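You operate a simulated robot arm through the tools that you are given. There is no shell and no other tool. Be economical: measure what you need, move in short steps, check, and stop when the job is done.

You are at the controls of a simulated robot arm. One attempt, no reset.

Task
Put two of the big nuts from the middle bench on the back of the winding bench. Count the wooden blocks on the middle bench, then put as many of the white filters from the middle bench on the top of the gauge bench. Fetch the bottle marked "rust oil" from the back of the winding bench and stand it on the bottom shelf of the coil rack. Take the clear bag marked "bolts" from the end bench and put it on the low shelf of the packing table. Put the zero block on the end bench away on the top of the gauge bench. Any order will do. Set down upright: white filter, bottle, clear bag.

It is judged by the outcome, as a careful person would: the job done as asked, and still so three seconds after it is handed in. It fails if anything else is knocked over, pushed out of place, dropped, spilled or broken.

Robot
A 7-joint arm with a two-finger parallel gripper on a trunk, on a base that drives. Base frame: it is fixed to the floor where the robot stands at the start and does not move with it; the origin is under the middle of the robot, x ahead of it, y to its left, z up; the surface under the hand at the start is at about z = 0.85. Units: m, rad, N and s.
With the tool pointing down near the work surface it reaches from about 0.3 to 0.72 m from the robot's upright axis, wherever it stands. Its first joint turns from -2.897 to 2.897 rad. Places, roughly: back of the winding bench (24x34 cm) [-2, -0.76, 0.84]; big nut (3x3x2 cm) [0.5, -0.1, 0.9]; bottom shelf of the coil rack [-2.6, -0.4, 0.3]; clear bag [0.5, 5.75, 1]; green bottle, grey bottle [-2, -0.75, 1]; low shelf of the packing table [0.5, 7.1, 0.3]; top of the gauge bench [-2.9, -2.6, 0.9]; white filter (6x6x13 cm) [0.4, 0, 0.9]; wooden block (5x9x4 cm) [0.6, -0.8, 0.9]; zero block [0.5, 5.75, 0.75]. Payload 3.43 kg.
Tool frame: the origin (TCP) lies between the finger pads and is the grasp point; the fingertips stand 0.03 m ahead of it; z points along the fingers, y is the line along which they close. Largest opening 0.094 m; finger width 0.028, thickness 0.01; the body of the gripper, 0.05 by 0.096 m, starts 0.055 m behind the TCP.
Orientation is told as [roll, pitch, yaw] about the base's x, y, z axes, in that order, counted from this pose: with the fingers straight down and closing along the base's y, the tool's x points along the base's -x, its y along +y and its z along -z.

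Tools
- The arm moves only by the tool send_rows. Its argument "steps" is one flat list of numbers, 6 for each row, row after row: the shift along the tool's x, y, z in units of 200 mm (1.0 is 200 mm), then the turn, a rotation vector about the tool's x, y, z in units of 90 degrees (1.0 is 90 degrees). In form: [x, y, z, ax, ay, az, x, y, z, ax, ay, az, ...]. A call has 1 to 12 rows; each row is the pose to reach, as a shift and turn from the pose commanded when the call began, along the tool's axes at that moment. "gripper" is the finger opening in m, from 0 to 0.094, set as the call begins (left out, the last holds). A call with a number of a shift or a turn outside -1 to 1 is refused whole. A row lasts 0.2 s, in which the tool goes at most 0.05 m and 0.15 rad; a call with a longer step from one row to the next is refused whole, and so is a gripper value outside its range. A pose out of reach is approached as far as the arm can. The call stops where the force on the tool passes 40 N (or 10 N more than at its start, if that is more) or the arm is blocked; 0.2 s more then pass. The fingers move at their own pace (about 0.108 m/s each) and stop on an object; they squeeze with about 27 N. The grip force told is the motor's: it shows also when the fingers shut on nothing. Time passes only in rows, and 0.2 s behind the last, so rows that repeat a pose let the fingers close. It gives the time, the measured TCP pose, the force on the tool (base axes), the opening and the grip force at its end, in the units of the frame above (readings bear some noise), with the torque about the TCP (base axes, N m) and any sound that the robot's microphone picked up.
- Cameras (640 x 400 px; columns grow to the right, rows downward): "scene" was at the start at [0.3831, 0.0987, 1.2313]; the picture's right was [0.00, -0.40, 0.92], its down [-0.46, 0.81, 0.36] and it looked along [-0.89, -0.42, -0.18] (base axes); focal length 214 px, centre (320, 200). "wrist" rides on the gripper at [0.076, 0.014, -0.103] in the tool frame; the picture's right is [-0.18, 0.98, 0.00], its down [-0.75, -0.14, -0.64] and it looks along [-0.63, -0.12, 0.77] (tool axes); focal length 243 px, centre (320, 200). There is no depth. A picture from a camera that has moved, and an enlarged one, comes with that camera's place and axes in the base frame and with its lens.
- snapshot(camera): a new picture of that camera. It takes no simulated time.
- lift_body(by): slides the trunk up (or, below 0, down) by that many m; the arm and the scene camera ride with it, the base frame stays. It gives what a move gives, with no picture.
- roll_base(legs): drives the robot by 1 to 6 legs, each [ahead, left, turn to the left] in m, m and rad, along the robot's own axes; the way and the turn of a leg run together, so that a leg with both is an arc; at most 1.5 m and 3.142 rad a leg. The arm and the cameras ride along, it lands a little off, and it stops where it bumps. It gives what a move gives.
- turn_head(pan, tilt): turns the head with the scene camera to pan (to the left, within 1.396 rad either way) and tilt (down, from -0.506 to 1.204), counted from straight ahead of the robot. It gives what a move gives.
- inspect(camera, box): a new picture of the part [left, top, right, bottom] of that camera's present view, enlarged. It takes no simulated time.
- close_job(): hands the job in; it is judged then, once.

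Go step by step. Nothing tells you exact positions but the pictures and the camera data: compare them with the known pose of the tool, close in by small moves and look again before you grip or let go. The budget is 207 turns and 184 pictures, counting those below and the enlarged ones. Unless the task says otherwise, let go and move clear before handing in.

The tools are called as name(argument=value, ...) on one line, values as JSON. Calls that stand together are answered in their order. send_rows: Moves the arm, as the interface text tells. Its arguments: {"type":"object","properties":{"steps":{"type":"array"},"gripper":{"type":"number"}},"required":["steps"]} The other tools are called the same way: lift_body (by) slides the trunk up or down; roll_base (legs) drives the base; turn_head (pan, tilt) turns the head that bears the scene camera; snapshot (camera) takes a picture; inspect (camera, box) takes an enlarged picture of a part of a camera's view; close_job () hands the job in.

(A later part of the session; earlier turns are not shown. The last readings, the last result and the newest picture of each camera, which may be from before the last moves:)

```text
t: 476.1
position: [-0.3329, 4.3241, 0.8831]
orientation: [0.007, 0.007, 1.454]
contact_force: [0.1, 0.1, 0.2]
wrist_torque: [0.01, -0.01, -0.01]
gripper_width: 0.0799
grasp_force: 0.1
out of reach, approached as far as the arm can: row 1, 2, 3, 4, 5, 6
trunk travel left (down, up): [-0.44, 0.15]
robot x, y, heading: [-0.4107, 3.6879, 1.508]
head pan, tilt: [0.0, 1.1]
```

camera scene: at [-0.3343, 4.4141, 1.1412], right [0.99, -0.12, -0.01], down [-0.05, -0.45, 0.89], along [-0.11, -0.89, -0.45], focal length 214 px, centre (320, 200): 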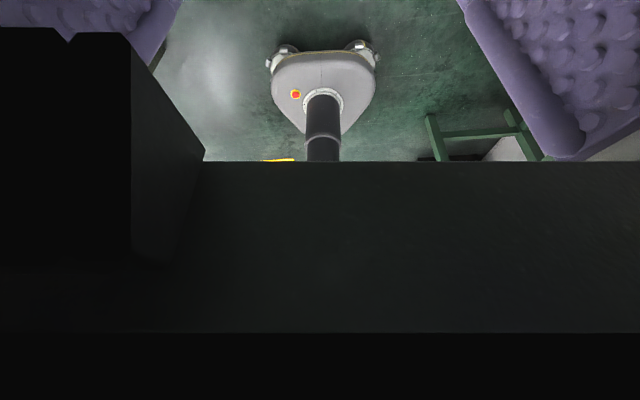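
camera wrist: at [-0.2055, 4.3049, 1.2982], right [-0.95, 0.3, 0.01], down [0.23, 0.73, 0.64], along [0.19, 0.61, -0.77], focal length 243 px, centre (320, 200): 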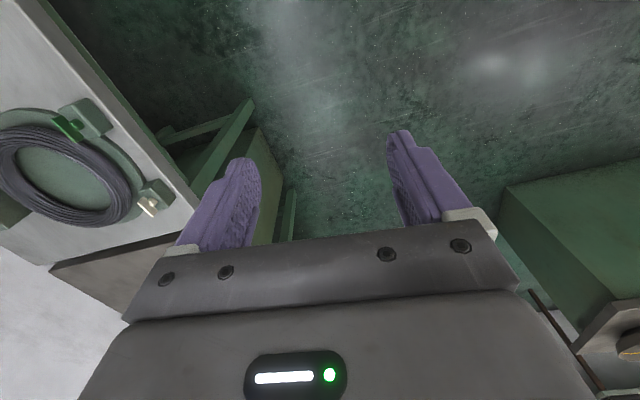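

send_rows(steps=[0.2, 0, 0, 0, 0, 0, 0.4, 0, 0, 0, 0, 0, 0.6, 0, 0, 0, 0, 0, 0.8, 0, 0, 0, 0, 0, 1.0, 0, 0, 0, 0, 0])

send_rows(steps=[0.2, 0, 0, 0, 0, 0, 0.4, 0, 0, 0, 0, 0, 0.6, 0, 0, 0, 0, 0, 0.8, 0, 0, 0, 0, 0, 1.0, 0, 0, 0, 0, 0])

```text
t: 477.3
position: [-0.3339, 4.3247, 0.8837]
orientation: [0.009, 0.006, 1.453]
contact_force: [-0.2, 0.0, 1.4]
wrist_torque: [0.0, 0.02, 0.05]
gripper_width: 0.08
grasp_force: 0.0
out of reach, approached as far as the arm can: row 1, 2, 3, 4, 5
trunk travel left (down, up): [-0.44, 0.15]
robot x, y, heading: [-0.4131, 3.6864, 1.512]
head pan, tilt: [0.0, 1.1]
```

```text
t: 478.5
position: [-0.3305, 4.3237, 0.884]
orientation: [0.007, 0.008, 1.452]
contact_force: [0.0, -0.2, -0.4]
wrist_torque: [-0.02, -0.01, 0.01]
gripper_width: 0.0799
grasp_force: 0.0
out of reach, approached as far as the arm can: row 1, 2, 3, 4, 5
trunk travel left (down, up): [-0.44, 0.15]
robot x, y, heading: [-0.412, 3.6859, 1.511]
head pan, tilt: [0.0, 1.1]
```

I think the elbow is locked straight. I'll raise the hand and pitch the tool back toward the robot so that the wrist limit forces the elbow to bend.

send_rows(steps=[0, 0, -0.2, 0, 0, 0, 0, 0, -0.4, 0, 0, 0, 0, 0, -0.6, 0, 0, 0, 0, 0, -0.8, 0, 0, 0, 0, 0, -1.0, 0, 0, 0])

send_rows(steps=[0, 0, -0.2, 0, 0, 0, 0, 0, -0.4, 0, 0, 0, 0, 0, -0.6, 0, 0, 0, 0, 0, -0.8, 0, 0, 0, 0, 0, -1.0, 0, 0, 0])

send_rows(steps=[0, 0, -0.2, 0, 0, 0, 0, 0, -0.4, 0, 0, 0, 0, 0, -0.6, 0, 0, 0, 0, 0, -0.8, 0, 0, 0, 0, 0, -1.0, 0, 0, 0])

send_rows(steps=[0.1, 0, 0, 0, 0.09, 0, 0.2, 0, 0, 0, 0.18, 0, 0.3, 0, 0, 0, 0.27, 0, 0.4, 0, 0, 0, 0.36, 0, 0.5, 0, 0, 0, 0.45, 0, 0.6, 0, 0, 0, 0.54, 0, 0.7, 0, 0, 0, 0.63, 0, 0.8, 0, 0, 0, 0.72, 0, 0.9, 0, 0, 0, 0.81, 0, 1.0, 0, 0, 0, 0.9, 0, 1.0, 0, 0, 0, 0.98, 0])

```text
t: 479.7
position: [-0.3186, 4.3949, 1.0705]
orientation: [0.007, 0.007, 1.453]
contact_force: [-0.1, 0.0, 0.0]
wrist_torque: [0.0, 0.02, 0.0]
gripper_width: 0.08
grasp_force: 0.0
out of reach, approached as far as the arm can: row 1, 2, 3, 4, 5
trunk travel left (down, up): [-0.44, 0.15]
robot x, y, heading: [-0.4103, 3.6864, 1.508]
head pan, tilt: [0.0, 1.1]
```

```text
t: 480.9
position: [-0.3097, 4.4077, 1.2745]
orientation: [0.006, 0.008, 1.452]
contact_force: [-0.1, -0.4, 0.5]
wrist_torque: [0.0, 0.0, -0.01]
gripper_width: 0.0802
grasp_force: 0.0
out of reach, approached as far as the arm can: row 1, 2, 3, 4, 5
trunk travel left (down, up): [-0.44, 0.15]
robot x, y, heading: [-0.4124, 3.6884, 1.511]
head pan, tilt: [0.0, 1.1]
```

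```text
t: 482.1
position: [-0.3177, 4.3736, 1.4547]
orientation: [0.007, 0.005, 1.451]
contact_force: [-0.5, 0.2, -0.6]
wrist_torque: [0.03, -0.01, -0.01]
gripper_width: 0.08
grasp_force: 0.1
out of reach, approached as far as the arm can: row 2, 3, 4, 5
trunk travel left (down, up): [-0.44, 0.15]
robot x, y, heading: [-0.4145, 3.6855, 1.509]
head pan, tilt: [0.0, 1.1]
```

```text
t: 484.5
position: [-0.3126, 4.039, 1.2423]
orientation: [0.356, 1.536, 1.789]
contact_force: [0.5, -0.4, 0.4]
wrist_torque: [-0.04, 0.01, -0.09]
gripper_width: 0.08
grasp_force: 0.0
out of reach, approached as far as the arm can: row 1, 2, 3, 4, 5, 6, 7, 8, 9, 10, 11
trunk travel left (down, up): [-0.44, 0.15]
robot x, y, heading: [-0.4123, 3.6897, 1.511]
head pan, tilt: [0.0, 1.1]
```

send_rows(steps=[0, 0, 0, 0, 0.09, 0, 0.1, 0, 0, 0, 0.18, 0, 0.2, 0, 0, 0, 0.27, 0, 0.3, 0, 0, 0, 0.36, 0, 0.3, 0, 0, 0, 0.45, 0, 0.3, 0, 0, 0, 0.54, 0, 0.3, 0, 0, 0, 0.63, 0, 0.3, 0, 0, 0, 0.7, 0])

```text
t: 486.3
position: [-0.307, 4.0287, 1.3241]
orientation: [3.13, 0.494, -1.692]
contact_force: [-0.4, 0.5, -0.5]
wrist_torque: [0.04, 0.02, 0.01]
gripper_width: 0.0796
grasp_force: 0.1
out of reach, approached as far as the arm can: row 1, 2, 3, 4, 5, 6, 7, 8
trunk travel left (down, up): [-0.44, 0.15]
robot x, y, heading: [-0.414, 3.6906, 1.509]
head pan, tilt: [0.0, 1.1]
```

send_rows(steps=[-0.15, 0, 0.09, 0, 0, 0, -0.3, 0, 0.18, 0, 0, 0, -0.45, 0, 0.27, 0, 0, 0, -0.6, 0, 0.35, 0, 0, 0])

```text
t: 487.3
position: [-0.3222, 3.8853, 1.3309]
orientation: [3.132, 0.497, -1.693]
contact_force: [-1.5, 0.1, 0.4]
wrist_torque: [0.0, 0.0, 0.01]
gripper_width: 0.0799
grasp_force: 0.0
trunk travel left (down, up): [-0.44, 0.15]
robot x, y, heading: [-0.4129, 3.6884, 1.508]
head pan, tilt: [0.0, 1.1]
```

Unlocked. Now unwind the tool back to pointing down.

send_rows(steps=[0.06, 0, -0.05, 0, -0.09, 0, 0.12, 0, -0.1, 0, -0.18, 0, 0.18, 0, -0.15, 0, -0.27, 0, 0.24, 0, -0.2, 0, -0.36, 0, 0.3, 0, -0.25, 0, -0.45, 0, 0.36, 0, -0.3, 0, -0.54, 0, 0.42, 0, -0.35, 0, -0.63, 0, 0.48, 0, -0.4, 0, -0.72, 0, 0.54, 0, -0.45, 0, -0.81, 0, 0.59, 0, -0.48, 0, -0.85, 0])

```text
t: 489.5
position: [-0.3078, 4.0357, 1.3015]
orientation: [0.022, 1.306, 1.473]
contact_force: [-1.0, -0.9, 0.6]
wrist_torque: [-0.03, 0.02, 0.02]
gripper_width: 0.0799
grasp_force: 0.0
out of reach, approached as far as the arm can: row 5, 6, 7
trunk travel left (down, up): [-0.44, 0.15]
robot x, y, heading: [-0.4116, 3.6872, 1.508]
head pan, tilt: [0.0, 1.1]
```

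send_rows(steps=[0, 0, 0, 0, -0.09, 0, 0, 0, 0, 0, -0.18, 0, 0, 0, 0, 0, -0.27, 0, 0, 0, 0, 0, -0.36, 0, 0, 0, 0, 0, -0.45, 0, 0, 0, 0, 0, -0.54, 0, 0, 0, 0, 0, -0.63, 0, 0, 0, 0, 0, -0.72, 0, 0, 0, 0, 0, -0.831, 0])

send_rows(steps=[-0.2, 0, 0, 0, 0, 0, -0.4, 0, 0, 0, 0, 0])

turn_head(pan=0, tilt=-0.5)

snapshot(camera="scene")

```text
refused: row 9 steps farther than a row can; nothing moved
```

```text
t: 490.1
position: [-0.3077, 4.0555, 1.2214]
orientation: [0.028, 1.31, 1.478]
contact_force: [0.9, -0.2, -0.1]
wrist_torque: [-0.02, -0.01, -0.02]
gripper_width: 0.0799
grasp_force: 0.0
trunk travel left (down, up): [-0.44, 0.15]
robot x, y, heading: [-0.4084, 3.6872, 1.509]
head pan, tilt: [0.0, 1.1]
```

```text
t: 491.8
position: [-0.3062, 4.0544, 1.2233]
orientation: [0.028, 1.309, 1.478]
contact_force: [-0.2, -0.7, -0.4]
wrist_torque: [0.01, 0.0, 0.01]
gripper_width: 0.0799
grasp_force: 0.1
trunk travel left (down, up): [-0.44, 0.15]
robot x, y, heading: [-0.4161, 3.6884, 1.507]
head pan, tilt: [0.0, -0.499]
```

```text
66 pictures are left
camera scene: at [-0.2953, 4.1544, 1.0934], right [0.99, -0.12, -0.01], down [-0.08, -0.68, 0.72], along [-0.09, -0.72, -0.69], focal length 214 px, centre (320, 200)
```

scene: 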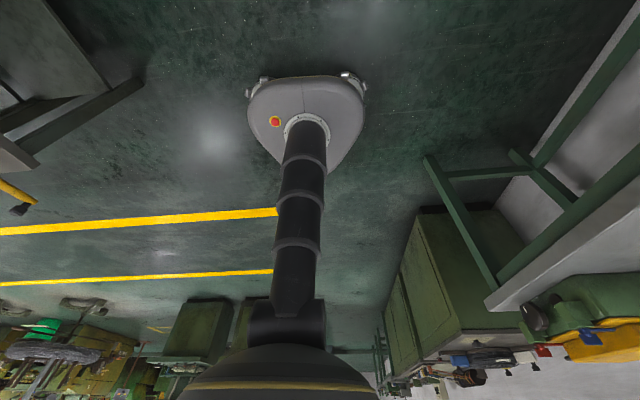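

send_rows(steps=[0, 0, 0, 0, -0.09, 0, 0, 0, 0, 0, -0.18, 0, 0, 0, 0, 0, -0.27, 0, 0, 0, 0, 0, -0.36, 0, 0, 0, 0, 0, -0.45, 0, 0, 0, 0, 0, -0.54, 0, 0, 0, 0, 0, -0.63, 0, 0, 0, 0, 0, -0.72, 0, 0, 0, 0, 0, -0.8, 0, 0, 0, 0, 0, -0.831, 0])

send_rows(steps=[0, 0, 0, 0, 0, 0])

```text
t: 494.0
position: [-0.3026, 4.0575, 1.2244]
orientation: [0.007, 0.002, 1.454]
contact_force: [0.6, -0.3, -0.1]
wrist_torque: [0.0, 0.0, 0.03]
gripper_width: 0.08
grasp_force: 0.1
trunk travel left (down, up): [-0.44, 0.15]
robot x, y, heading: [-0.4142, 3.6893, 1.509]
head pan, tilt: [0.0, -0.499]
```

```text
t: 494.4
position: [-0.3021, 4.0561, 1.2237]
orientation: [0.008, 0.004, 1.453]
contact_force: [0.0, -0.5, -0.1]
wrist_torque: [0.04, -0.03, -0.01]
gripper_width: 0.0799
grasp_force: 0.1
trunk travel left (down, up): [-0.44, 0.15]
robot x, y, heading: [-0.4164, 3.6863, 1.506]
head pan, tilt: [0.0, -0.499]
```

Arm is healthy again (ahead 0.37 m). Drive to the end bench.

roll_base(legs=[[1.5, 0, 0.06], [0.55, 0, 0], [0, 0, -1.57]])

snapshot(camera="scene")

turn_head(pan=0.8, tilt=-0.3)

snapshot(camera="scene")

```text
t: 508.5
position: [0.0484, 5.6349, 1.2245]
orientation: [0.008, 0.004, -0.116]
contact_force: [0.3, -0.6, -0.5]
wrist_torque: [0.03, 0.0, -0.02]
gripper_width: 0.0799
grasp_force: 0.1
trunk travel left (down, up): [-0.44, 0.15]
robot x, y, heading: [-0.3185, 5.7445, -0.059]
head pan, tilt: [0.0, -0.499]
```

```text
65 pictures are left
camera scene: at [0.1975, 5.6157, 1.2855], right [-0.12, -0.99, -0.01], down [-0.87, 0.11, -0.48], along [0.47, -0.05, -0.88], focal length 214 px, centre (320, 200)
```

scene: 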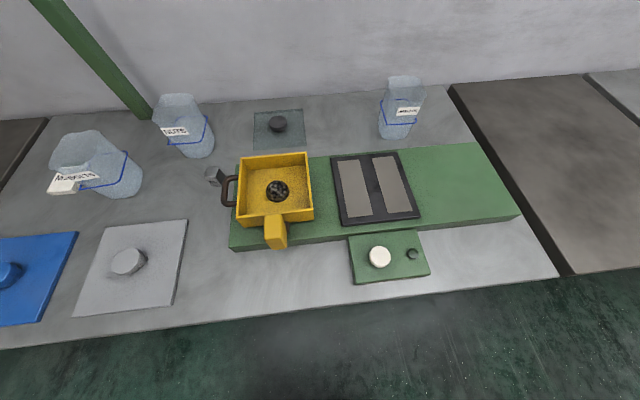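

```text
t: 509.6
position: [0.0483, 5.6338, 1.2244]
orientation: [0.008, 0.003, -0.117]
contact_force: [0.9, -0.2, 0.3]
wrist_torque: [-0.02, -0.02, -0.02]
gripper_width: 0.08
grasp_force: 0.0
trunk travel left (down, up): [-0.44, 0.15]
robot x, y, heading: [-0.3198, 5.7462, -0.053]
head pan, tilt: [0.799, -0.3]
```

```text
64 pictures are left
camera scene: at [0.1897, 5.6733, 1.2982], right [-0.08, -0.69, -0.72], down [-0.92, 0.32, -0.2], along [0.37, 0.65, -0.66], focal length 214 px, centre (320, 200)
```

scene: 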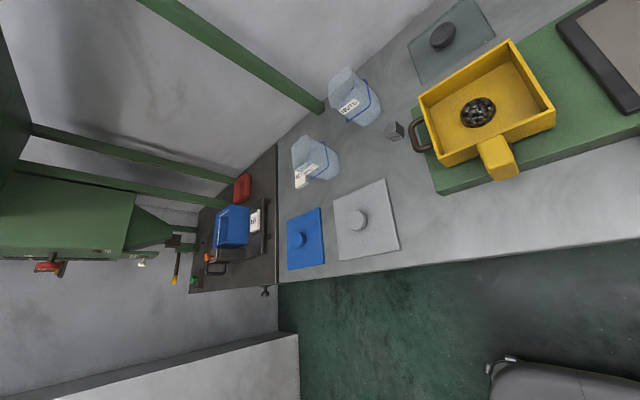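

inspect(camera="scene", box=[280, 60, 440, 200])

turn_head(pan=0, tilt=-0.5)

inspect(camera="scene", box=[40, 70, 440, 200])

inspect(camera="scene", box=[370, 70, 440, 145])

```text
2.86 times, centred on (360, 130) of scene
camera zoom: at [0.1897, 5.6733, 1.2982], right [-0.08, -0.69, -0.72], down [-0.92, 0.32, -0.2], along [0.37, 0.65, -0.66], focal length 613 px, centre (206, 400)
```

zoom: 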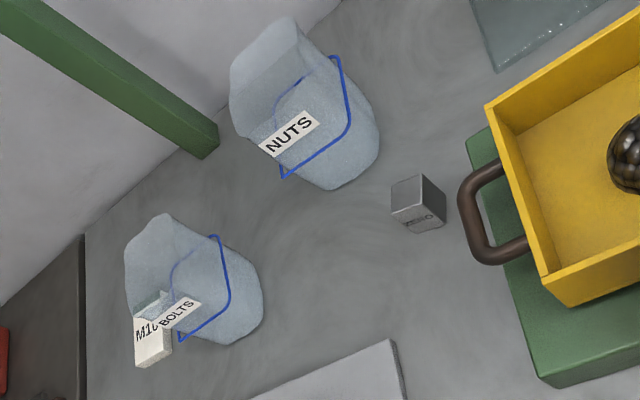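

```text
t: 510.8
position: [0.0489, 5.6328, 1.2246]
orientation: [0.005, 0.004, -0.118]
contact_force: [-0.3, 0.6, 0.0]
wrist_torque: [-0.01, 0.0, 0.03]
gripper_width: 0.08
grasp_force: 0.0
trunk travel left (down, up): [-0.44, 0.15]
robot x, y, heading: [-0.3241, 5.7433, -0.057]
head pan, tilt: [0.0, -0.499]
```

```text
1.60 times, centred on (240, 135) of scene
camera zoom: at [0.1975, 5.6159, 1.2855], right [-0.12, -0.99, -0.01], down [-0.87, 0.11, -0.48], along [0.47, -0.05, -0.88], focal length 343 px, centre (448, 304)
```

zoom: 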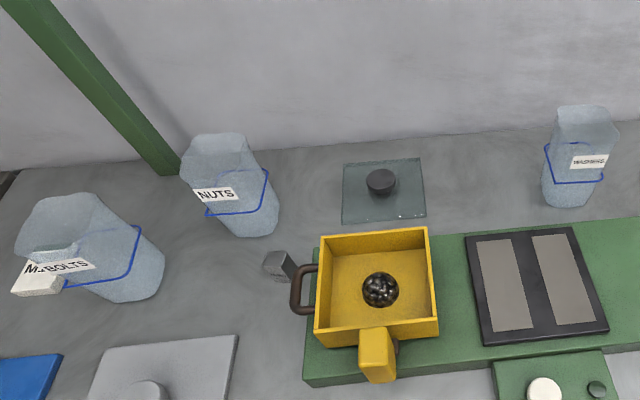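

```text
5.33 times, centred on (405, 108) of scene
camera zoom: at [0.1975, 5.6159, 1.2855], right [-0.12, -0.99, -0.01], down [-0.87, 0.11, -0.48], along [0.47, -0.05, -0.88], focal length 1144 px, centre (-133, 693)
```

zoom: 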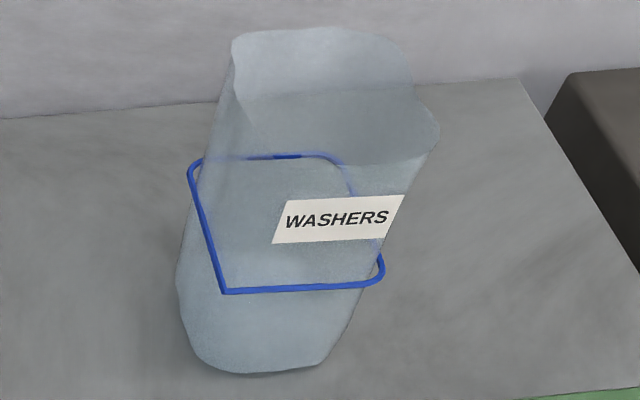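

The BOLTS bag is at about (0.59, 6.17), the small ZERO cube beside the yellow tray. I strafe left and take a closer look at the bag.

roll_base(legs=[[0, 0.35, 0.057], [0.22, 0, 0]])

turn_head(pan=0, tilt=-0.3)

snapshot(camera="scene")

snapshot(camera="wrist")

```text
t: 514.2
position: [0.2883, 5.9886, 1.2239]
orientation: [0.007, 0.006, -0.054]
contact_force: [0.9, 0.2, 0.0]
wrist_torque: [0.0, 0.02, -0.02]
gripper_width: 0.0799
grasp_force: 0.1
trunk travel left (down, up): [-0.44, 0.15]
robot x, y, heading: [-0.0888, 6.0797, 0.003]
head pan, tilt: [0.0, -0.499]
```

```text
t: 515.0
position: [0.2872, 5.99, 1.2246]
orientation: [0.007, 0.004, -0.055]
contact_force: [-0.3, -0.6, 0.5]
wrist_torque: [0.0, -0.04, 0.01]
gripper_width: 0.08
grasp_force: 0.1
trunk travel left (down, up): [-0.44, 0.15]
robot x, y, heading: [-0.0886, 6.0736, 0.002]
head pan, tilt: [0.0, -0.3]
```

```text
60 pictures are left
camera scene: at [0.4227, 5.9814, 1.2741], right [-0.05, -1.0, -0.01], down [-0.95, 0.05, -0.29], along [0.29, -0.01, -0.96], focal length 214 px, centre (320, 200)
```

scene: 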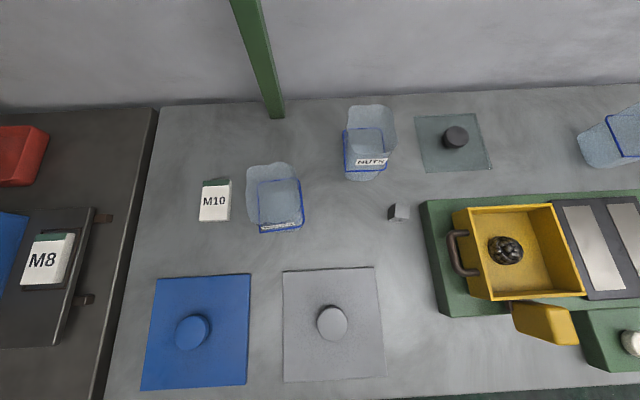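

```text
59 pictures are left
camera wrist: at [0.2126, 6.006, 1.3267], right [0.24, 0.97, 0.01], down [0.75, -0.19, 0.64], along [0.62, -0.15, -0.77], focal length 243 px, centre (320, 200)
```

wrist: 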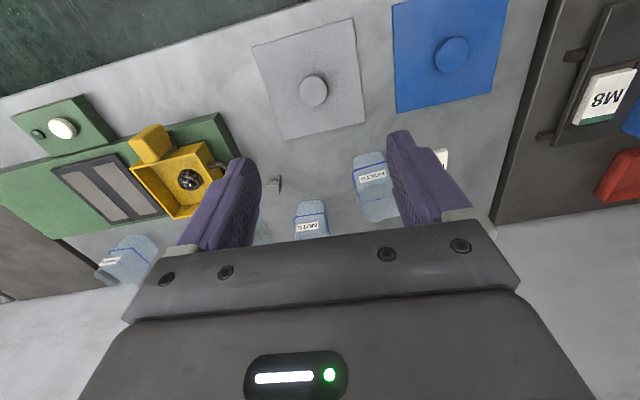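

send_rows(steps=[-0.2, 0.11, 0, 0, 0, 0, -0.4, 0.22, 0, 0, 0, 0, -0.6, 0.33, 0, 0, 0, 0, -0.83, 0.44, 0, 0, 0, 0])

turn_head(pan=0, tilt=0)

inspect(camera="scene", box=[220, 130, 420, 270])

snapshot(camera="wrist")

```text
refused: row 4 steps farther than a row can; nothing moved
```

```text
t: 515.8
position: [0.2874, 5.9885, 1.2254]
orientation: [0.007, 0.003, -0.054]
contact_force: [0.1, -0.1, -0.4]
wrist_torque: [-0.04, -0.01, -0.01]
gripper_width: 0.0799
grasp_force: 0.0
trunk travel left (down, up): [-0.44, 0.15]
robot x, y, heading: [-0.0867, 6.0768, 0.004]
head pan, tilt: [0.0, 0.0]
```

```text
2.86 times, centred on (320, 200) of scene
camera zoom: at [0.3974, 5.9828, 1.2627], right [-0.05, -1.0, -0.01], down [-1.0, 0.05, 0.0], along [0.0, 0.01, -1.0], focal length 613 px, centre (320, 200)
```

zoom: 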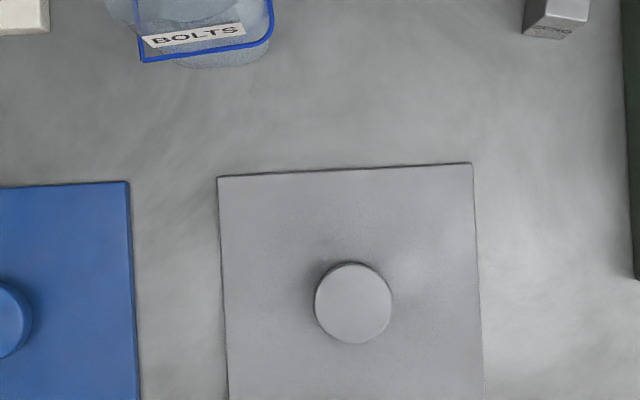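

```text
57 pictures are left
camera wrist: at [0.2127, 6.0061, 1.3267], right [0.24, 0.97, 0.01], down [0.75, -0.19, 0.64], along [0.62, -0.15, -0.77], focal length 243 px, centre (320, 200)
```

wrist: 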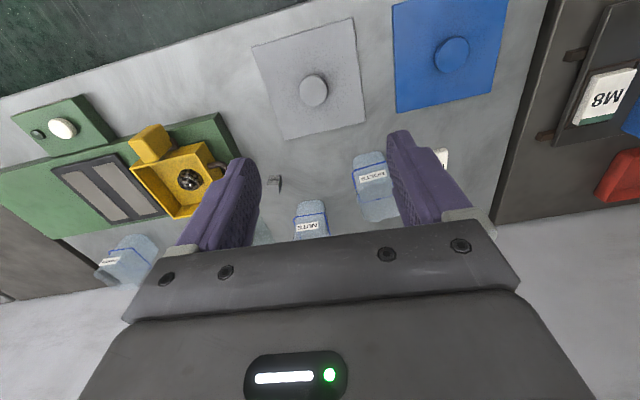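

send_rows(steps=[-0.2, 0.11, 0, 0, 0, 0, -0.4, 0.22, 0, 0, 0, 0, -0.6, 0.33, 0, 0, 0, 0, -0.75, 0.41, 0, 0, 0, 0], gripper=0.094)

inspect(camera="scene", box=[220, 130, 420, 270])

snapshot(camera="wrist")

```text
t: 516.8
position: [0.4428, 6.0639, 1.2231]
orientation: [0.006, 0.004, -0.055]
contact_force: [0.1, -0.5, -0.2]
wrist_torque: [-0.02, -0.02, -0.02]
gripper_width: 0.0939
grasp_force: 0.0
trunk travel left (down, up): [-0.44, 0.15]
robot x, y, heading: [-0.0899, 6.0735, 0.006]
head pan, tilt: [0.0, 0.0]
```

```text
2.86 times, centred on (320, 200) of scene
camera zoom: at [0.5523, 6.057, 1.2627], right [-0.06, -1.0, -0.01], down [-1.0, 0.06, 0.0], along [0.0, 0.01, -1.0], focal length 613 px, centre (320, 200)
```

zoom: 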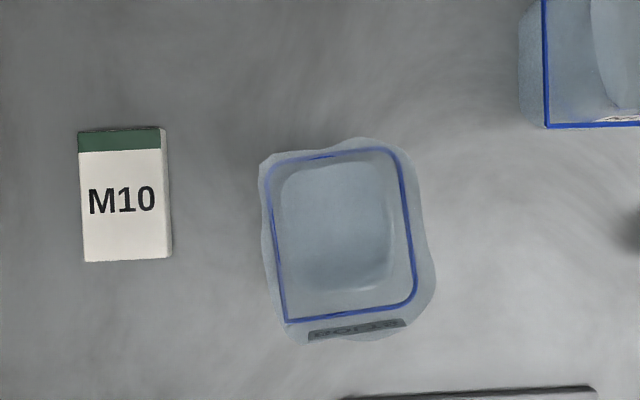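

```text
55 pictures are left
camera wrist: at [0.3677, 6.0803, 1.3269], right [0.24, 0.97, 0.01], down [0.75, -0.19, 0.64], along [0.62, -0.15, -0.77], focal length 243 px, centre (320, 200)
```

wrist: 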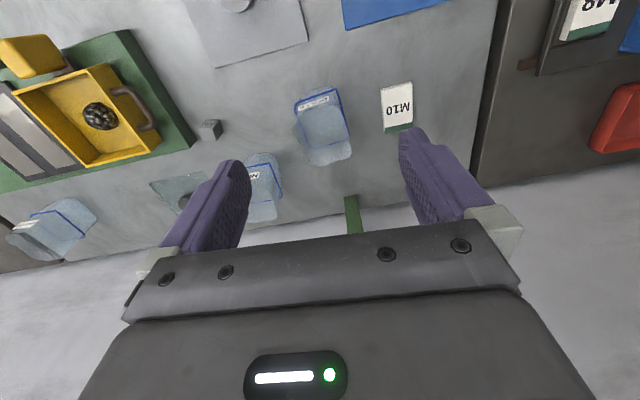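

Bench is at z≈0.85; bag ≈ 0.077×0.087 m, centre (0.533, 6.05), yaw ≈8°, rim ≈0.955. I set up a 45° forward-pitched approach.

send_rows(steps=[0.08, -0.08, 0, 0, 0, -0.062, 0.156, -0.164, 0, 0, 0, -0.124, 0.156, -0.164, 0, 0, 0, -0.124])

send_rows(steps=[0, 0, 0.1, 0, -0.085, 0, 0, 0, 0.2, 0, -0.17, 0, 0, 0, 0.3, 0, -0.255, 0, 0, 0, 0.4, 0, -0.34, 0, 0, 0, 0.5, 0, -0.425, 0, 0, 0, 0.615, 0, -0.5, 0])

turn_head(pan=0, tilt=0.4)

snapshot(camera="scene")

snapshot(camera="wrist")

```text
t: 517.6
position: [0.4081, 6.0329, 1.2234]
orientation: [0.008, 0.003, 0.142]
contact_force: [0.2, -0.1, 0.2]
wrist_torque: [-0.02, 0.01, 0.0]
gripper_width: 0.0939
grasp_force: 0.0
trunk travel left (down, up): [-0.44, 0.15]
robot x, y, heading: [-0.0913, 6.0718, 0.002]
head pan, tilt: [0.0, 0.0]
```

```text
t: 519.0
position: [0.4074, 6.034, 1.1001]
orientation: [0.012, -0.784, 0.133]
contact_force: [0.8, -1.4, 0.1]
wrist_torque: [-0.03, -0.01, -0.02]
gripper_width: 0.0942
grasp_force: 0.0
trunk travel left (down, up): [-0.44, 0.15]
robot x, y, heading: [-0.0888, 6.0731, 0.003]
head pan, tilt: [0.0, 0.0]
```

```text
t: 519.9
position: [0.4074, 6.0343, 1.1]
orientation: [0.01, -0.782, 0.133]
contact_force: [-0.3, 0.2, -0.3]
wrist_torque: [-0.01, -0.01, -0.02]
gripper_width: 0.0943
grasp_force: 0.0
trunk travel left (down, up): [-0.44, 0.15]
robot x, y, heading: [-0.0883, 6.0757, 0.008]
head pan, tilt: [0.0, 0.4]
```

```text
54 pictures are left
camera scene: at [0.4332, 6.0367, 1.1773], right [0.14, -0.99, -0.01], down [-0.92, -0.13, -0.37], along [0.37, 0.06, -0.93], focal length 214 px, centre (320, 200)
```

scene: 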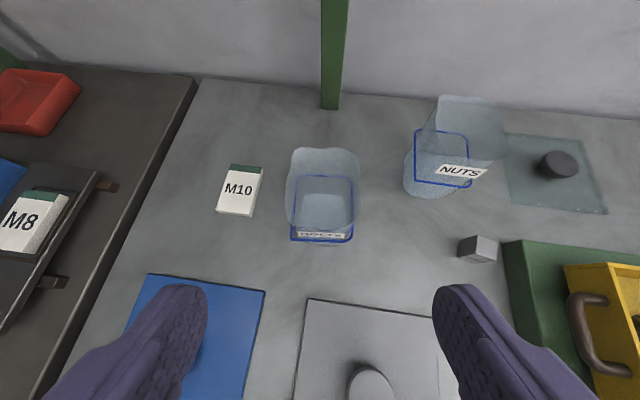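

```text
53 pictures are left
camera wrist: at [0.2811, 6.0293, 1.1191], right [-0.01, 0.99, 0.14], down [0.1, -0.14, 0.99], along [0.99, 0.02, -0.1], focal length 243 px, centre (320, 200)
```

wrist: 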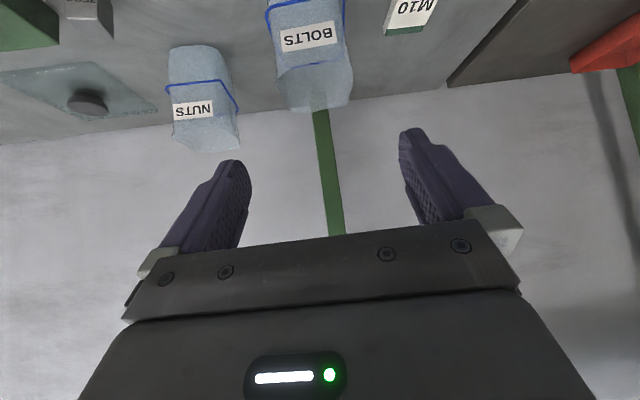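

send_rows(steps=[0.043, -0.0225, 0.19, 0, 0, 0, 0.086, -0.0225, 0.38, 0, 0, 0])

snapshot(camera="scene")

snapshot(camera="wrist")

```text
t: 520.5
position: [0.4497, 6.036, 1.0332]
orientation: [0.008, -0.784, 0.134]
contact_force: [-0.8, 0.3, -0.3]
wrist_torque: [-0.01, 0.0, -0.02]
gripper_width: 0.0939
grasp_force: 0.0
trunk travel left (down, up): [-0.44, 0.15]
robot x, y, heading: [-0.089, 6.0739, 0.0]
head pan, tilt: [0.0, 0.4]
```

```text
52 pictures are left
camera scene: at [0.4755, 6.0387, 1.1112], right [0.14, -0.99, -0.01], down [-0.92, -0.13, -0.37], along [0.37, 0.06, -0.93], focal length 214 px, centre (320, 200)
```

scene: 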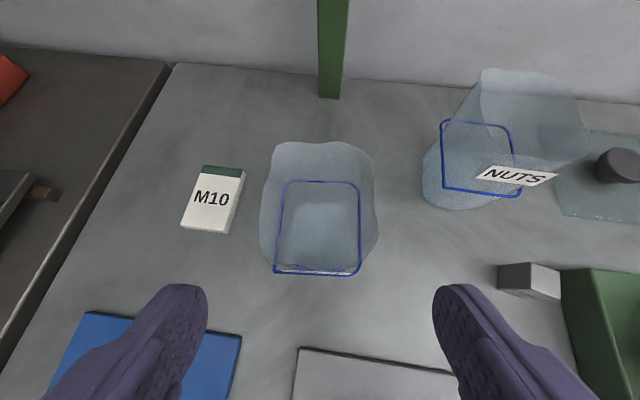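

```text
51 pictures are left
camera wrist: at [0.3236, 6.0314, 1.0529], right [-0.01, 0.99, 0.14], down [0.1, -0.14, 0.99], along [0.99, 0.02, -0.1], focal length 243 px, centre (320, 200)
```

wrist: 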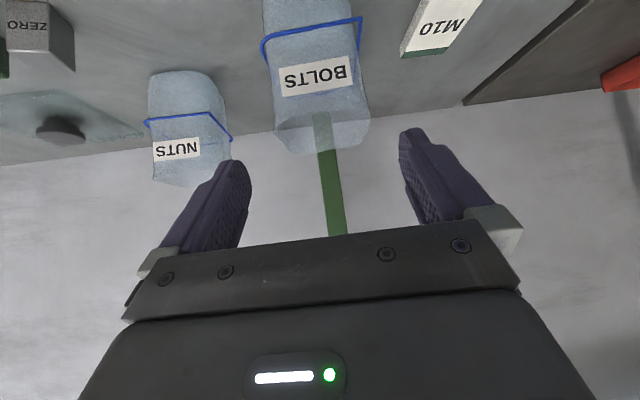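

send_rows(steps=[0.043, 0, 0.19, 0, 0, 0, 0.086, 0, 0.38, 0, 0, 0, 0.128, 0, 0.57, 0, 0, 0, 0.128, 0, 0.57, 0, 0, 0])

snapshot(camera="scene")

snapshot(camera="wrist")

```text
t: 521.5
position: [0.5132, 6.046, 0.9366]
orientation: [0.009, -0.784, 0.132]
contact_force: [0.7, -0.5, -0.2]
wrist_torque: [0.0, -0.02, 0.02]
gripper_width: 0.0942
grasp_force: 0.0
trunk travel left (down, up): [-0.44, 0.15]
robot x, y, heading: [-0.0872, 6.078, -0.001]
head pan, tilt: [0.0, 0.4]
```

```text
50 pictures are left
camera scene: at [0.5381, 6.0493, 1.0155], right [0.14, -0.99, -0.01], down [-0.92, -0.13, -0.37], along [0.37, 0.06, -0.93], focal length 214 px, centre (320, 200)
```

scene: 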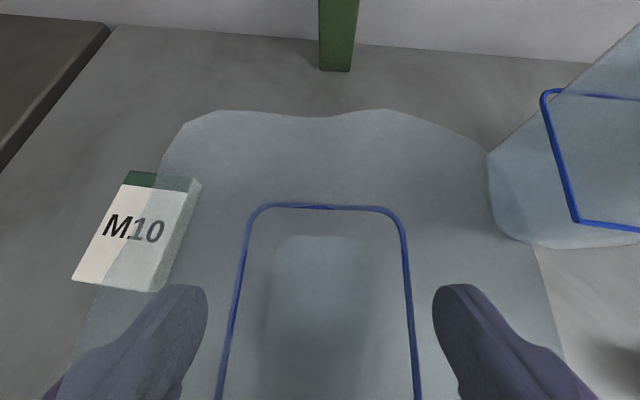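

```text
49 pictures are left
camera wrist: at [0.3862, 6.042, 0.9572], right [-0.01, 0.99, 0.14], down [0.1, -0.14, 0.99], along [0.99, 0.02, -0.1], focal length 243 px, centre (320, 200)
```

wrist: 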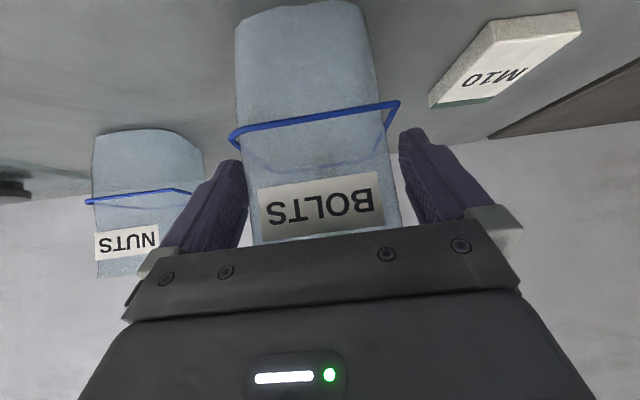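

send_rows(steps=[0, 0, 0, 0, 0, 0, 0, 0, 0, 0, 0, 0, 0, 0, 0, 0, 0, 0], gripper=0.05)

snapshot(camera="wrist")

```text
t: 522.2
position: [0.5134, 6.0467, 0.9379]
orientation: [0.011, -0.784, 0.133]
contact_force: [-0.1, 0.2, 0.2]
wrist_torque: [-0.02, 0.05, 0.02]
gripper_width: 0.0785
grasp_force: 27.4
trunk travel left (down, up): [-0.44, 0.15]
robot x, y, heading: [-0.0907, 6.0753, 0.004]
head pan, tilt: [0.0, 0.4]
```

```text
48 pictures are left
camera wrist: at [0.3863, 6.0421, 0.9572], right [-0.01, 0.99, 0.14], down [0.1, -0.14, 0.99], along [0.99, 0.02, -0.1], focal length 243 px, centre (320, 200)
```

wrist: 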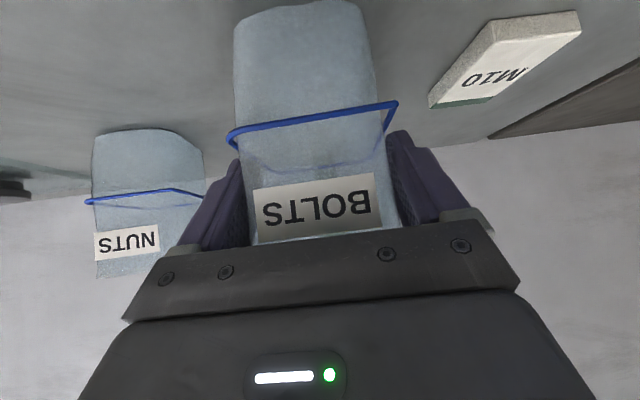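

Bag gripped (78 mm). Lift gently and check.

send_rows(steps=[-0.06, 0, -0.06, 0, 0, 0, -0.176, 0, -0.178, 0, 0, 0, -0.35, 0, -0.35, 0, 0, 0])

snapshot(camera="wrist")

roll_base(legs=[[-0.25, 0, 0]])

turn_head(pan=1.2, tilt=0)

snapshot(camera="scene")

```text
t: 523.0
position: [0.5092, 6.0442, 1.0382]
orientation: [0.011, -0.783, 0.133]
contact_force: [-0.5, 0.2, -0.1]
wrist_torque: [0.01, -0.03, 0.03]
gripper_width: 0.0782
grasp_force: 26.3
trunk travel left (down, up): [-0.44, 0.15]
robot x, y, heading: [-0.0891, 6.0728, 0.005]
head pan, tilt: [0.0, 0.4]
```

```text
47 pictures are left
camera wrist: at [0.3822, 6.0396, 1.057], right [-0.01, 0.99, 0.14], down [0.1, -0.14, 0.99], along [0.99, 0.02, -0.1], focal length 243 px, centre (320, 200)
```

wrist: 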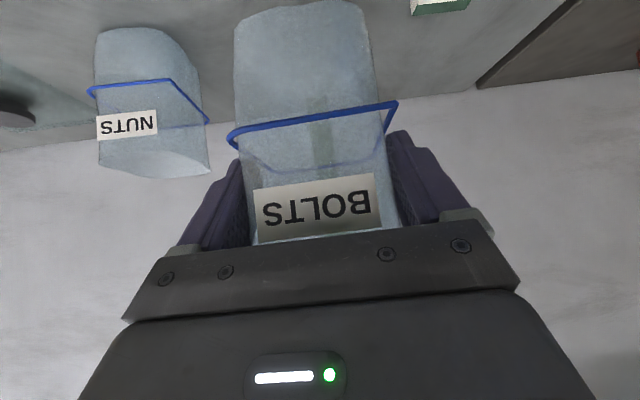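

```text
t: 524.9
position: [0.2593, 6.0466, 1.038]
orientation: [0.011, -0.784, 0.138]
contact_force: [-0.3, 0.9, 0.5]
wrist_torque: [0.03, 0.02, 0.0]
gripper_width: 0.0784
grasp_force: 26.9
trunk travel left (down, up): [-0.44, 0.15]
robot x, y, heading: [-0.339, 6.07, 0.012]
head pan, tilt: [0.0, 0.4]
```

```text
t: 526.3
position: [0.2607, 6.0459, 1.0374]
orientation: [0.009, -0.784, 0.137]
contact_force: [-0.5, -0.1, -0.1]
wrist_torque: [0.02, 0.02, 0.04]
gripper_width: 0.0784
grasp_force: 26.5
trunk travel left (down, up): [-0.44, 0.15]
robot x, y, heading: [-0.3392, 6.0736, 0.013]
head pan, tilt: [1.201, 0.0]
```

```text
46 pictures are left
camera scene: at [0.2574, 6.1291, 1.1838], right [0.7, -0.26, -0.66], down [-0.7, -0.1, -0.71], along [0.12, 0.96, -0.25], focal length 214 px, centre (320, 200)
```

scene: 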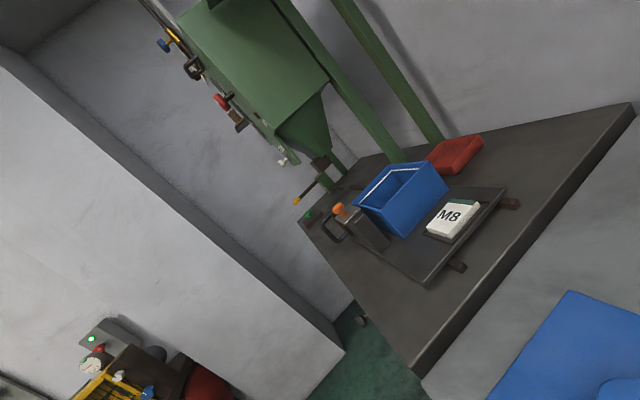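

Bag held. The packing table is the dark one beyond (y≈6.4–7.3). I move in front of it and look at its lower shelf.

roll_base(legs=[[-0.15, 0.7, -0.01]])

lift_body(by=-0.35)

turn_head(pan=0, tilt=-0.45)

snapshot(camera="scene")

```text
t: 530.1
position: [0.1164, 6.7179, 1.0371]
orientation: [0.011, -0.783, 0.104]
contact_force: [-0.3, 0.1, -0.2]
wrist_torque: [-0.02, 0.03, 0.0]
gripper_width: 0.078
grasp_force: 27.3
trunk travel left (down, up): [-0.44, 0.15]
robot x, y, heading: [-0.4793, 6.7649, -0.024]
head pan, tilt: [1.201, 0.0]
```

```text
t: 533.6
position: [0.1166, 6.7157, 0.6866]
orientation: [0.011, -0.784, 0.101]
contact_force: [-0.5, -0.1, -1.2]
wrist_torque: [-0.01, 0.0, -0.02]
gripper_width: 0.0785
grasp_force: 26.8
trunk travel left (down, up): [-0.09, 0.5]
robot x, y, heading: [-0.4785, 6.7623, -0.027]
head pan, tilt: [1.201, 0.0]
```

```text
t: 535.0
position: [0.1182, 6.7174, 0.6872]
orientation: [0.01, -0.784, 0.103]
contact_force: [0.1, -0.3, -0.6]
wrist_torque: [0.0, -0.04, 0.01]
gripper_width: 0.0782
grasp_force: 27.4
trunk travel left (down, up): [-0.09, 0.5]
robot x, y, heading: [-0.4814, 6.7638, -0.027]
head pan, tilt: [0.0, -0.45]
```

```text
45 pictures are left
camera scene: at [0.1785, 6.722, 0.8324], right [0.11, -0.99, -0.01], down [-0.33, -0.03, -0.94], along [0.94, 0.11, -0.33], focal length 214 px, centre (320, 200)
```

scene: 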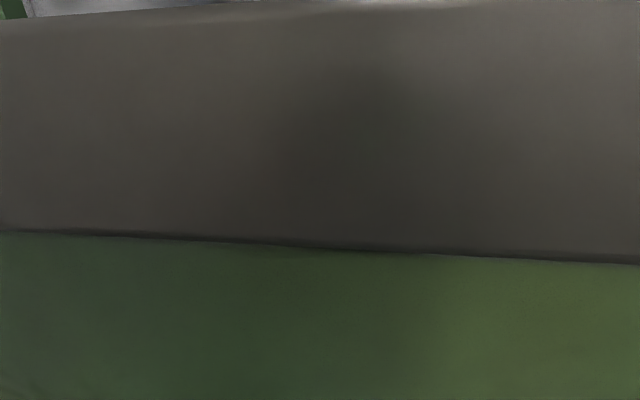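

roll_base(legs=[[-0.27, 0, 0.027]])

turn_head(pan=0, tilt=-0.3)

snapshot(camera="scene")

turn_head(pan=0.7, tilt=-0.2)

snapshot(camera="scene")

```text
t: 536.9
position: [-0.152, 6.7337, 0.6865]
orientation: [0.01, -0.782, 0.125]
contact_force: [0.7, -0.2, -0.1]
wrist_torque: [-0.03, 0.0, -0.01]
gripper_width: 0.0782
grasp_force: 27.0
trunk travel left (down, up): [-0.09, 0.5]
robot x, y, heading: [-0.7475, 6.7659, -0.005]
head pan, tilt: [0.0, -0.45]
```

```text
t: 537.6
position: [-0.1516, 6.7339, 0.6872]
orientation: [0.01, -0.782, 0.125]
contact_force: [-0.2, -0.8, -0.1]
wrist_torque: [0.0, 0.04, -0.01]
gripper_width: 0.0781
grasp_force: 27.3
trunk travel left (down, up): [-0.09, 0.5]
robot x, y, heading: [-0.7518, 6.7708, 0.002]
head pan, tilt: [0.0, -0.3]
```

```text
44 pictures are left
camera scene: at [-0.0928, 6.7408, 0.8187], right [0.13, -0.99, -0.01], down [-0.46, -0.06, -0.88], along [0.88, 0.12, -0.47], focal length 214 px, centre (320, 200)
```

scene: 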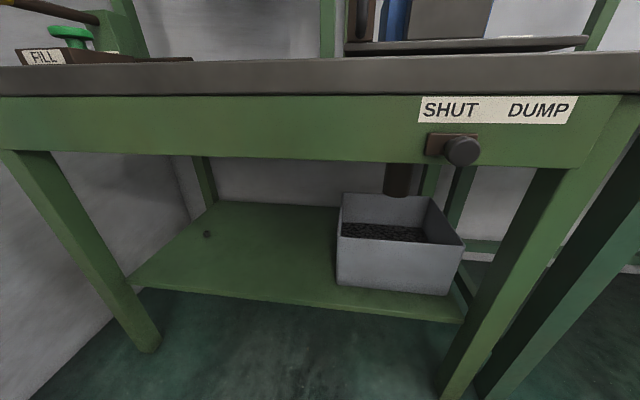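

```text
t: 538.6
position: [-0.1526, 6.734, 0.6877]
orientation: [0.011, -0.783, 0.126]
contact_force: [0.7, 0.0, 0.0]
wrist_torque: [0.02, -0.01, 0.02]
gripper_width: 0.0779
grasp_force: 27.2
trunk travel left (down, up): [-0.09, 0.5]
robot x, y, heading: [-0.7477, 6.7693, -0.006]
head pan, tilt: [0.7, -0.201]
```

```text
43 pictures are left
camera scene: at [-0.116, 6.7917, 0.8239], right [0.55, -0.69, -0.46], down [-0.6, 0.06, -0.8], along [0.58, 0.72, -0.39], focal length 214 px, centre (320, 200)
```

scene: 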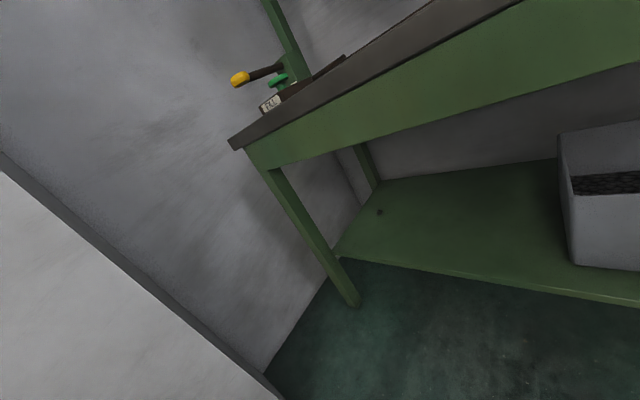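

Clear view: the low shelf (z≈0.3) is free left of the grey bin. Target bag spot ≈ (0.42, 6.95). I line up and lower the bag in front of the shelf.

roll_base(legs=[[0, 0.18, 0]])

lift_body(by=-0.085)

send_rows(steps=[0.16, 0.035, 0.1, 0, 0, 0, 0.33, 0.07, 0.2, 0, 0, 0, 0.5, 0.105, 0.3, 0, 0, 0, 0.66, 0.14, 0.4, 0, 0, 0, 0.83, 0.175, 0.51, 0, 0, 0])

turn_head(pan=0, tilt=-0.4)

snapshot(camera="scene")

snapshot(camera="wrist")

```text
t: 540.1
position: [-0.1523, 6.9194, 0.6868]
orientation: [0.012, -0.784, 0.132]
contact_force: [0.0, 0.3, -1.4]
wrist_torque: [-0.03, 0.01, 0.02]
gripper_width: 0.0782
grasp_force: 27.6
trunk travel left (down, up): [-0.09, 0.5]
robot x, y, heading: [-0.7491, 6.9512, 0.008]
head pan, tilt: [0.7, -0.201]
```

```text
t: 541.4
position: [-0.1516, 6.919, 0.602]
orientation: [0.01, -0.782, 0.132]
contact_force: [0.5, 0.2, -0.6]
wrist_torque: [0.01, 0.01, -0.01]
gripper_width: 0.0783
grasp_force: 27.2
trunk travel left (down, up): [-0.005, 0.585]
robot x, y, heading: [-0.752, 6.9491, 0.006]
head pan, tilt: [0.7, -0.201]
```

```text
t: 542.6
position: [-0.202, 6.9519, 0.4101]
orientation: [0.011, -0.783, 0.134]
contact_force: [0.4, -0.5, -0.9]
wrist_torque: [0.0, 0.01, 0.01]
gripper_width: 0.0781
grasp_force: 26.8
trunk travel left (down, up): [-0.005, 0.585]
robot x, y, heading: [-0.7495, 6.9483, 0.005]
head pan, tilt: [0.7, -0.201]
```

```text
t: 543.6
position: [-0.2028, 6.953, 0.4103]
orientation: [0.01, -0.783, 0.132]
contact_force: [0.1, -0.1, -0.4]
wrist_torque: [0.01, -0.03, 0.02]
gripper_width: 0.0782
grasp_force: 27.0
trunk travel left (down, up): [-0.005, 0.585]
robot x, y, heading: [-0.7455, 6.949, 0.003]
head pan, tilt: [0.0, -0.4]
```

```text
42 pictures are left
camera scene: at [-0.1412, 6.9596, 0.5507], right [0.14, -0.99, -0.01], down [-0.38, -0.05, -0.93], along [0.92, 0.13, -0.38], focal length 214 px, centre (320, 200)
```

scene: 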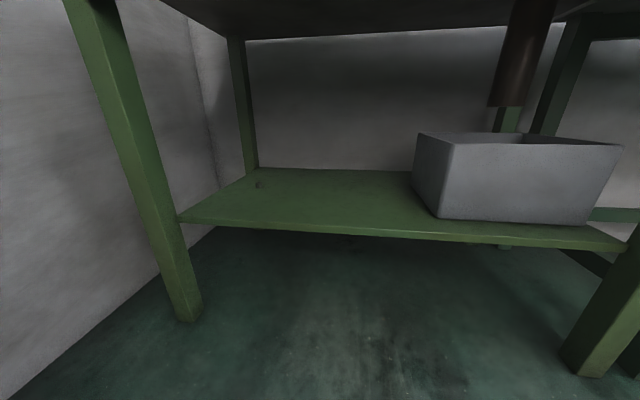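

```text
41 pictures are left
camera wrist: at [-0.3287, 6.9476, 0.4292], right [-0.01, 0.99, 0.14], down [0.1, -0.14, 0.99], along [0.99, 0.02, -0.1], focal length 243 px, centre (320, 200)
```

wrist: 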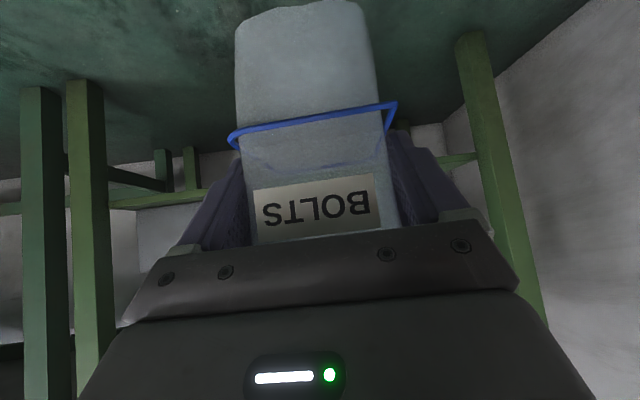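

send_rows(steps=[-0.125, 0, 0.123, 0, 0, 0, -0.25, 0, 0.246, 0, 0, 0])

roll_base(legs=[[0.45, 0, 0]])

snapshot(camera="scene")

snapshot(camera="wrist")

```text
t: 544.2
position: [-0.1307, 6.9586, 0.4105]
orientation: [0.012, -0.782, 0.133]
contact_force: [-0.4, -0.2, -0.5]
wrist_torque: [0.0, 0.01, -0.01]
gripper_width: 0.0778
grasp_force: 26.9
trunk travel left (down, up): [-0.005, 0.585]
robot x, y, heading: [-0.7494, 6.9489, 0.005]
head pan, tilt: [0.0, -0.4]
```

```text
t: 547.0
position: [0.3269, 6.9527, 0.4101]
orientation: [0.01, -0.783, 0.122]
contact_force: [1.0, -0.4, -0.5]
wrist_torque: [0.03, 0.02, -0.04]
gripper_width: 0.0785
grasp_force: 26.5
trunk travel left (down, up): [-0.005, 0.585]
robot x, y, heading: [-0.2945, 6.9481, -0.003]
head pan, tilt: [0.0, -0.4]
```

```text
40 pictures are left
camera scene: at [0.3883, 6.9587, 0.5515], right [0.13, -0.99, -0.01], down [-0.38, -0.04, -0.93], along [0.92, 0.12, -0.38], focal length 214 px, centre (320, 200)
```

scene: 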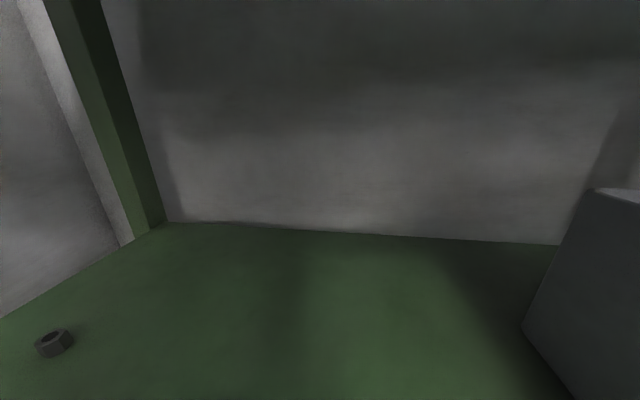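

```text
39 pictures are left
camera wrist: at [0.2006, 6.9487, 0.4301], right [0.0, 0.99, 0.14], down [0.1, -0.14, 0.99], along [0.99, 0.01, -0.1], focal length 243 px, centre (320, 200)
```

wrist: 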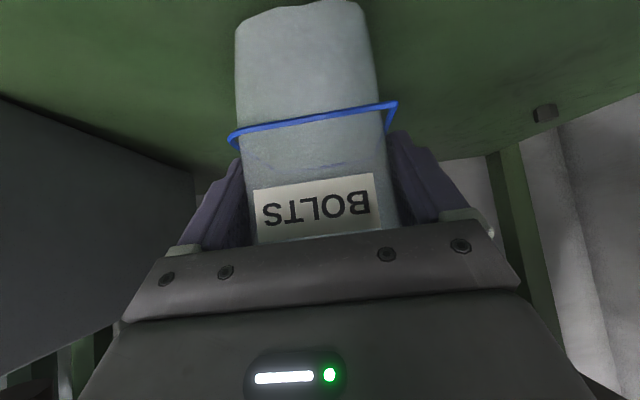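

roll_base(legs=[[0.1, 0, 0]])

send_rows(steps=[0.035, 0, 0.035, 0, 0, 0, 0.07, 0, 0.07, 0, 0, 0])

snapshot(camera="wrist")

```text
t: 548.0
position: [0.3448, 6.9453, 0.399]
orientation: [0.026, -0.749, 0.103]
contact_force: [-1.2, 5.3, 24.4]
wrist_torque: [-0.44, 0.52, -0.16]
gripper_width: 0.0779
grasp_force: 27.2
trunk travel left (down, up): [-0.005, 0.585]
robot x, y, heading: [-0.2474, 6.9467, -0.02]
head pan, tilt: [0.0, -0.4]
stopped in leg 1: the robot was blocked; the commanded pose is now the measured one
```

```text
t: 548.5
position: [0.3495, 6.9471, 0.387]
orientation: [0.022, -0.755, 0.107]
contact_force: [-6.8, -0.7, 26.9]
wrist_torque: [-0.74, 0.27, -0.19]
gripper_width: 0.0774
grasp_force: 27.3
trunk travel left (down, up): [-0.005, 0.585]
robot x, y, heading: [-0.2487, 6.9453, -0.02]
head pan, tilt: [0.0, -0.4]
stopped in row 2: the force on the tool passed its limit at 61 N (the readings are from after the stop); the commanded pose is now the measured one
```

```text
38 pictures are left
camera wrist: at [0.224, 6.9439, 0.4107], right [0.01, 0.99, 0.14], down [0.13, -0.14, 0.98], along [0.99, 0.01, -0.13], focal length 243 px, centre (320, 200)
```

wrist: 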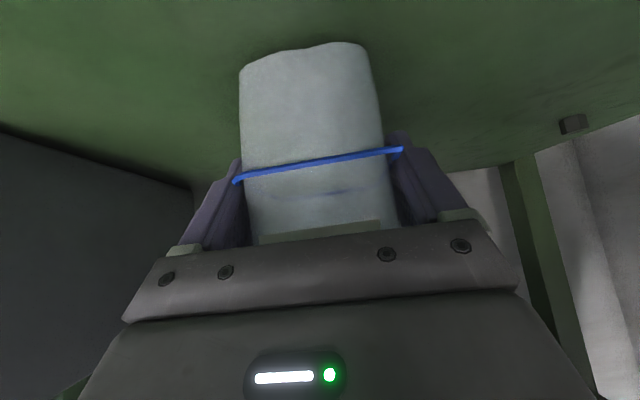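

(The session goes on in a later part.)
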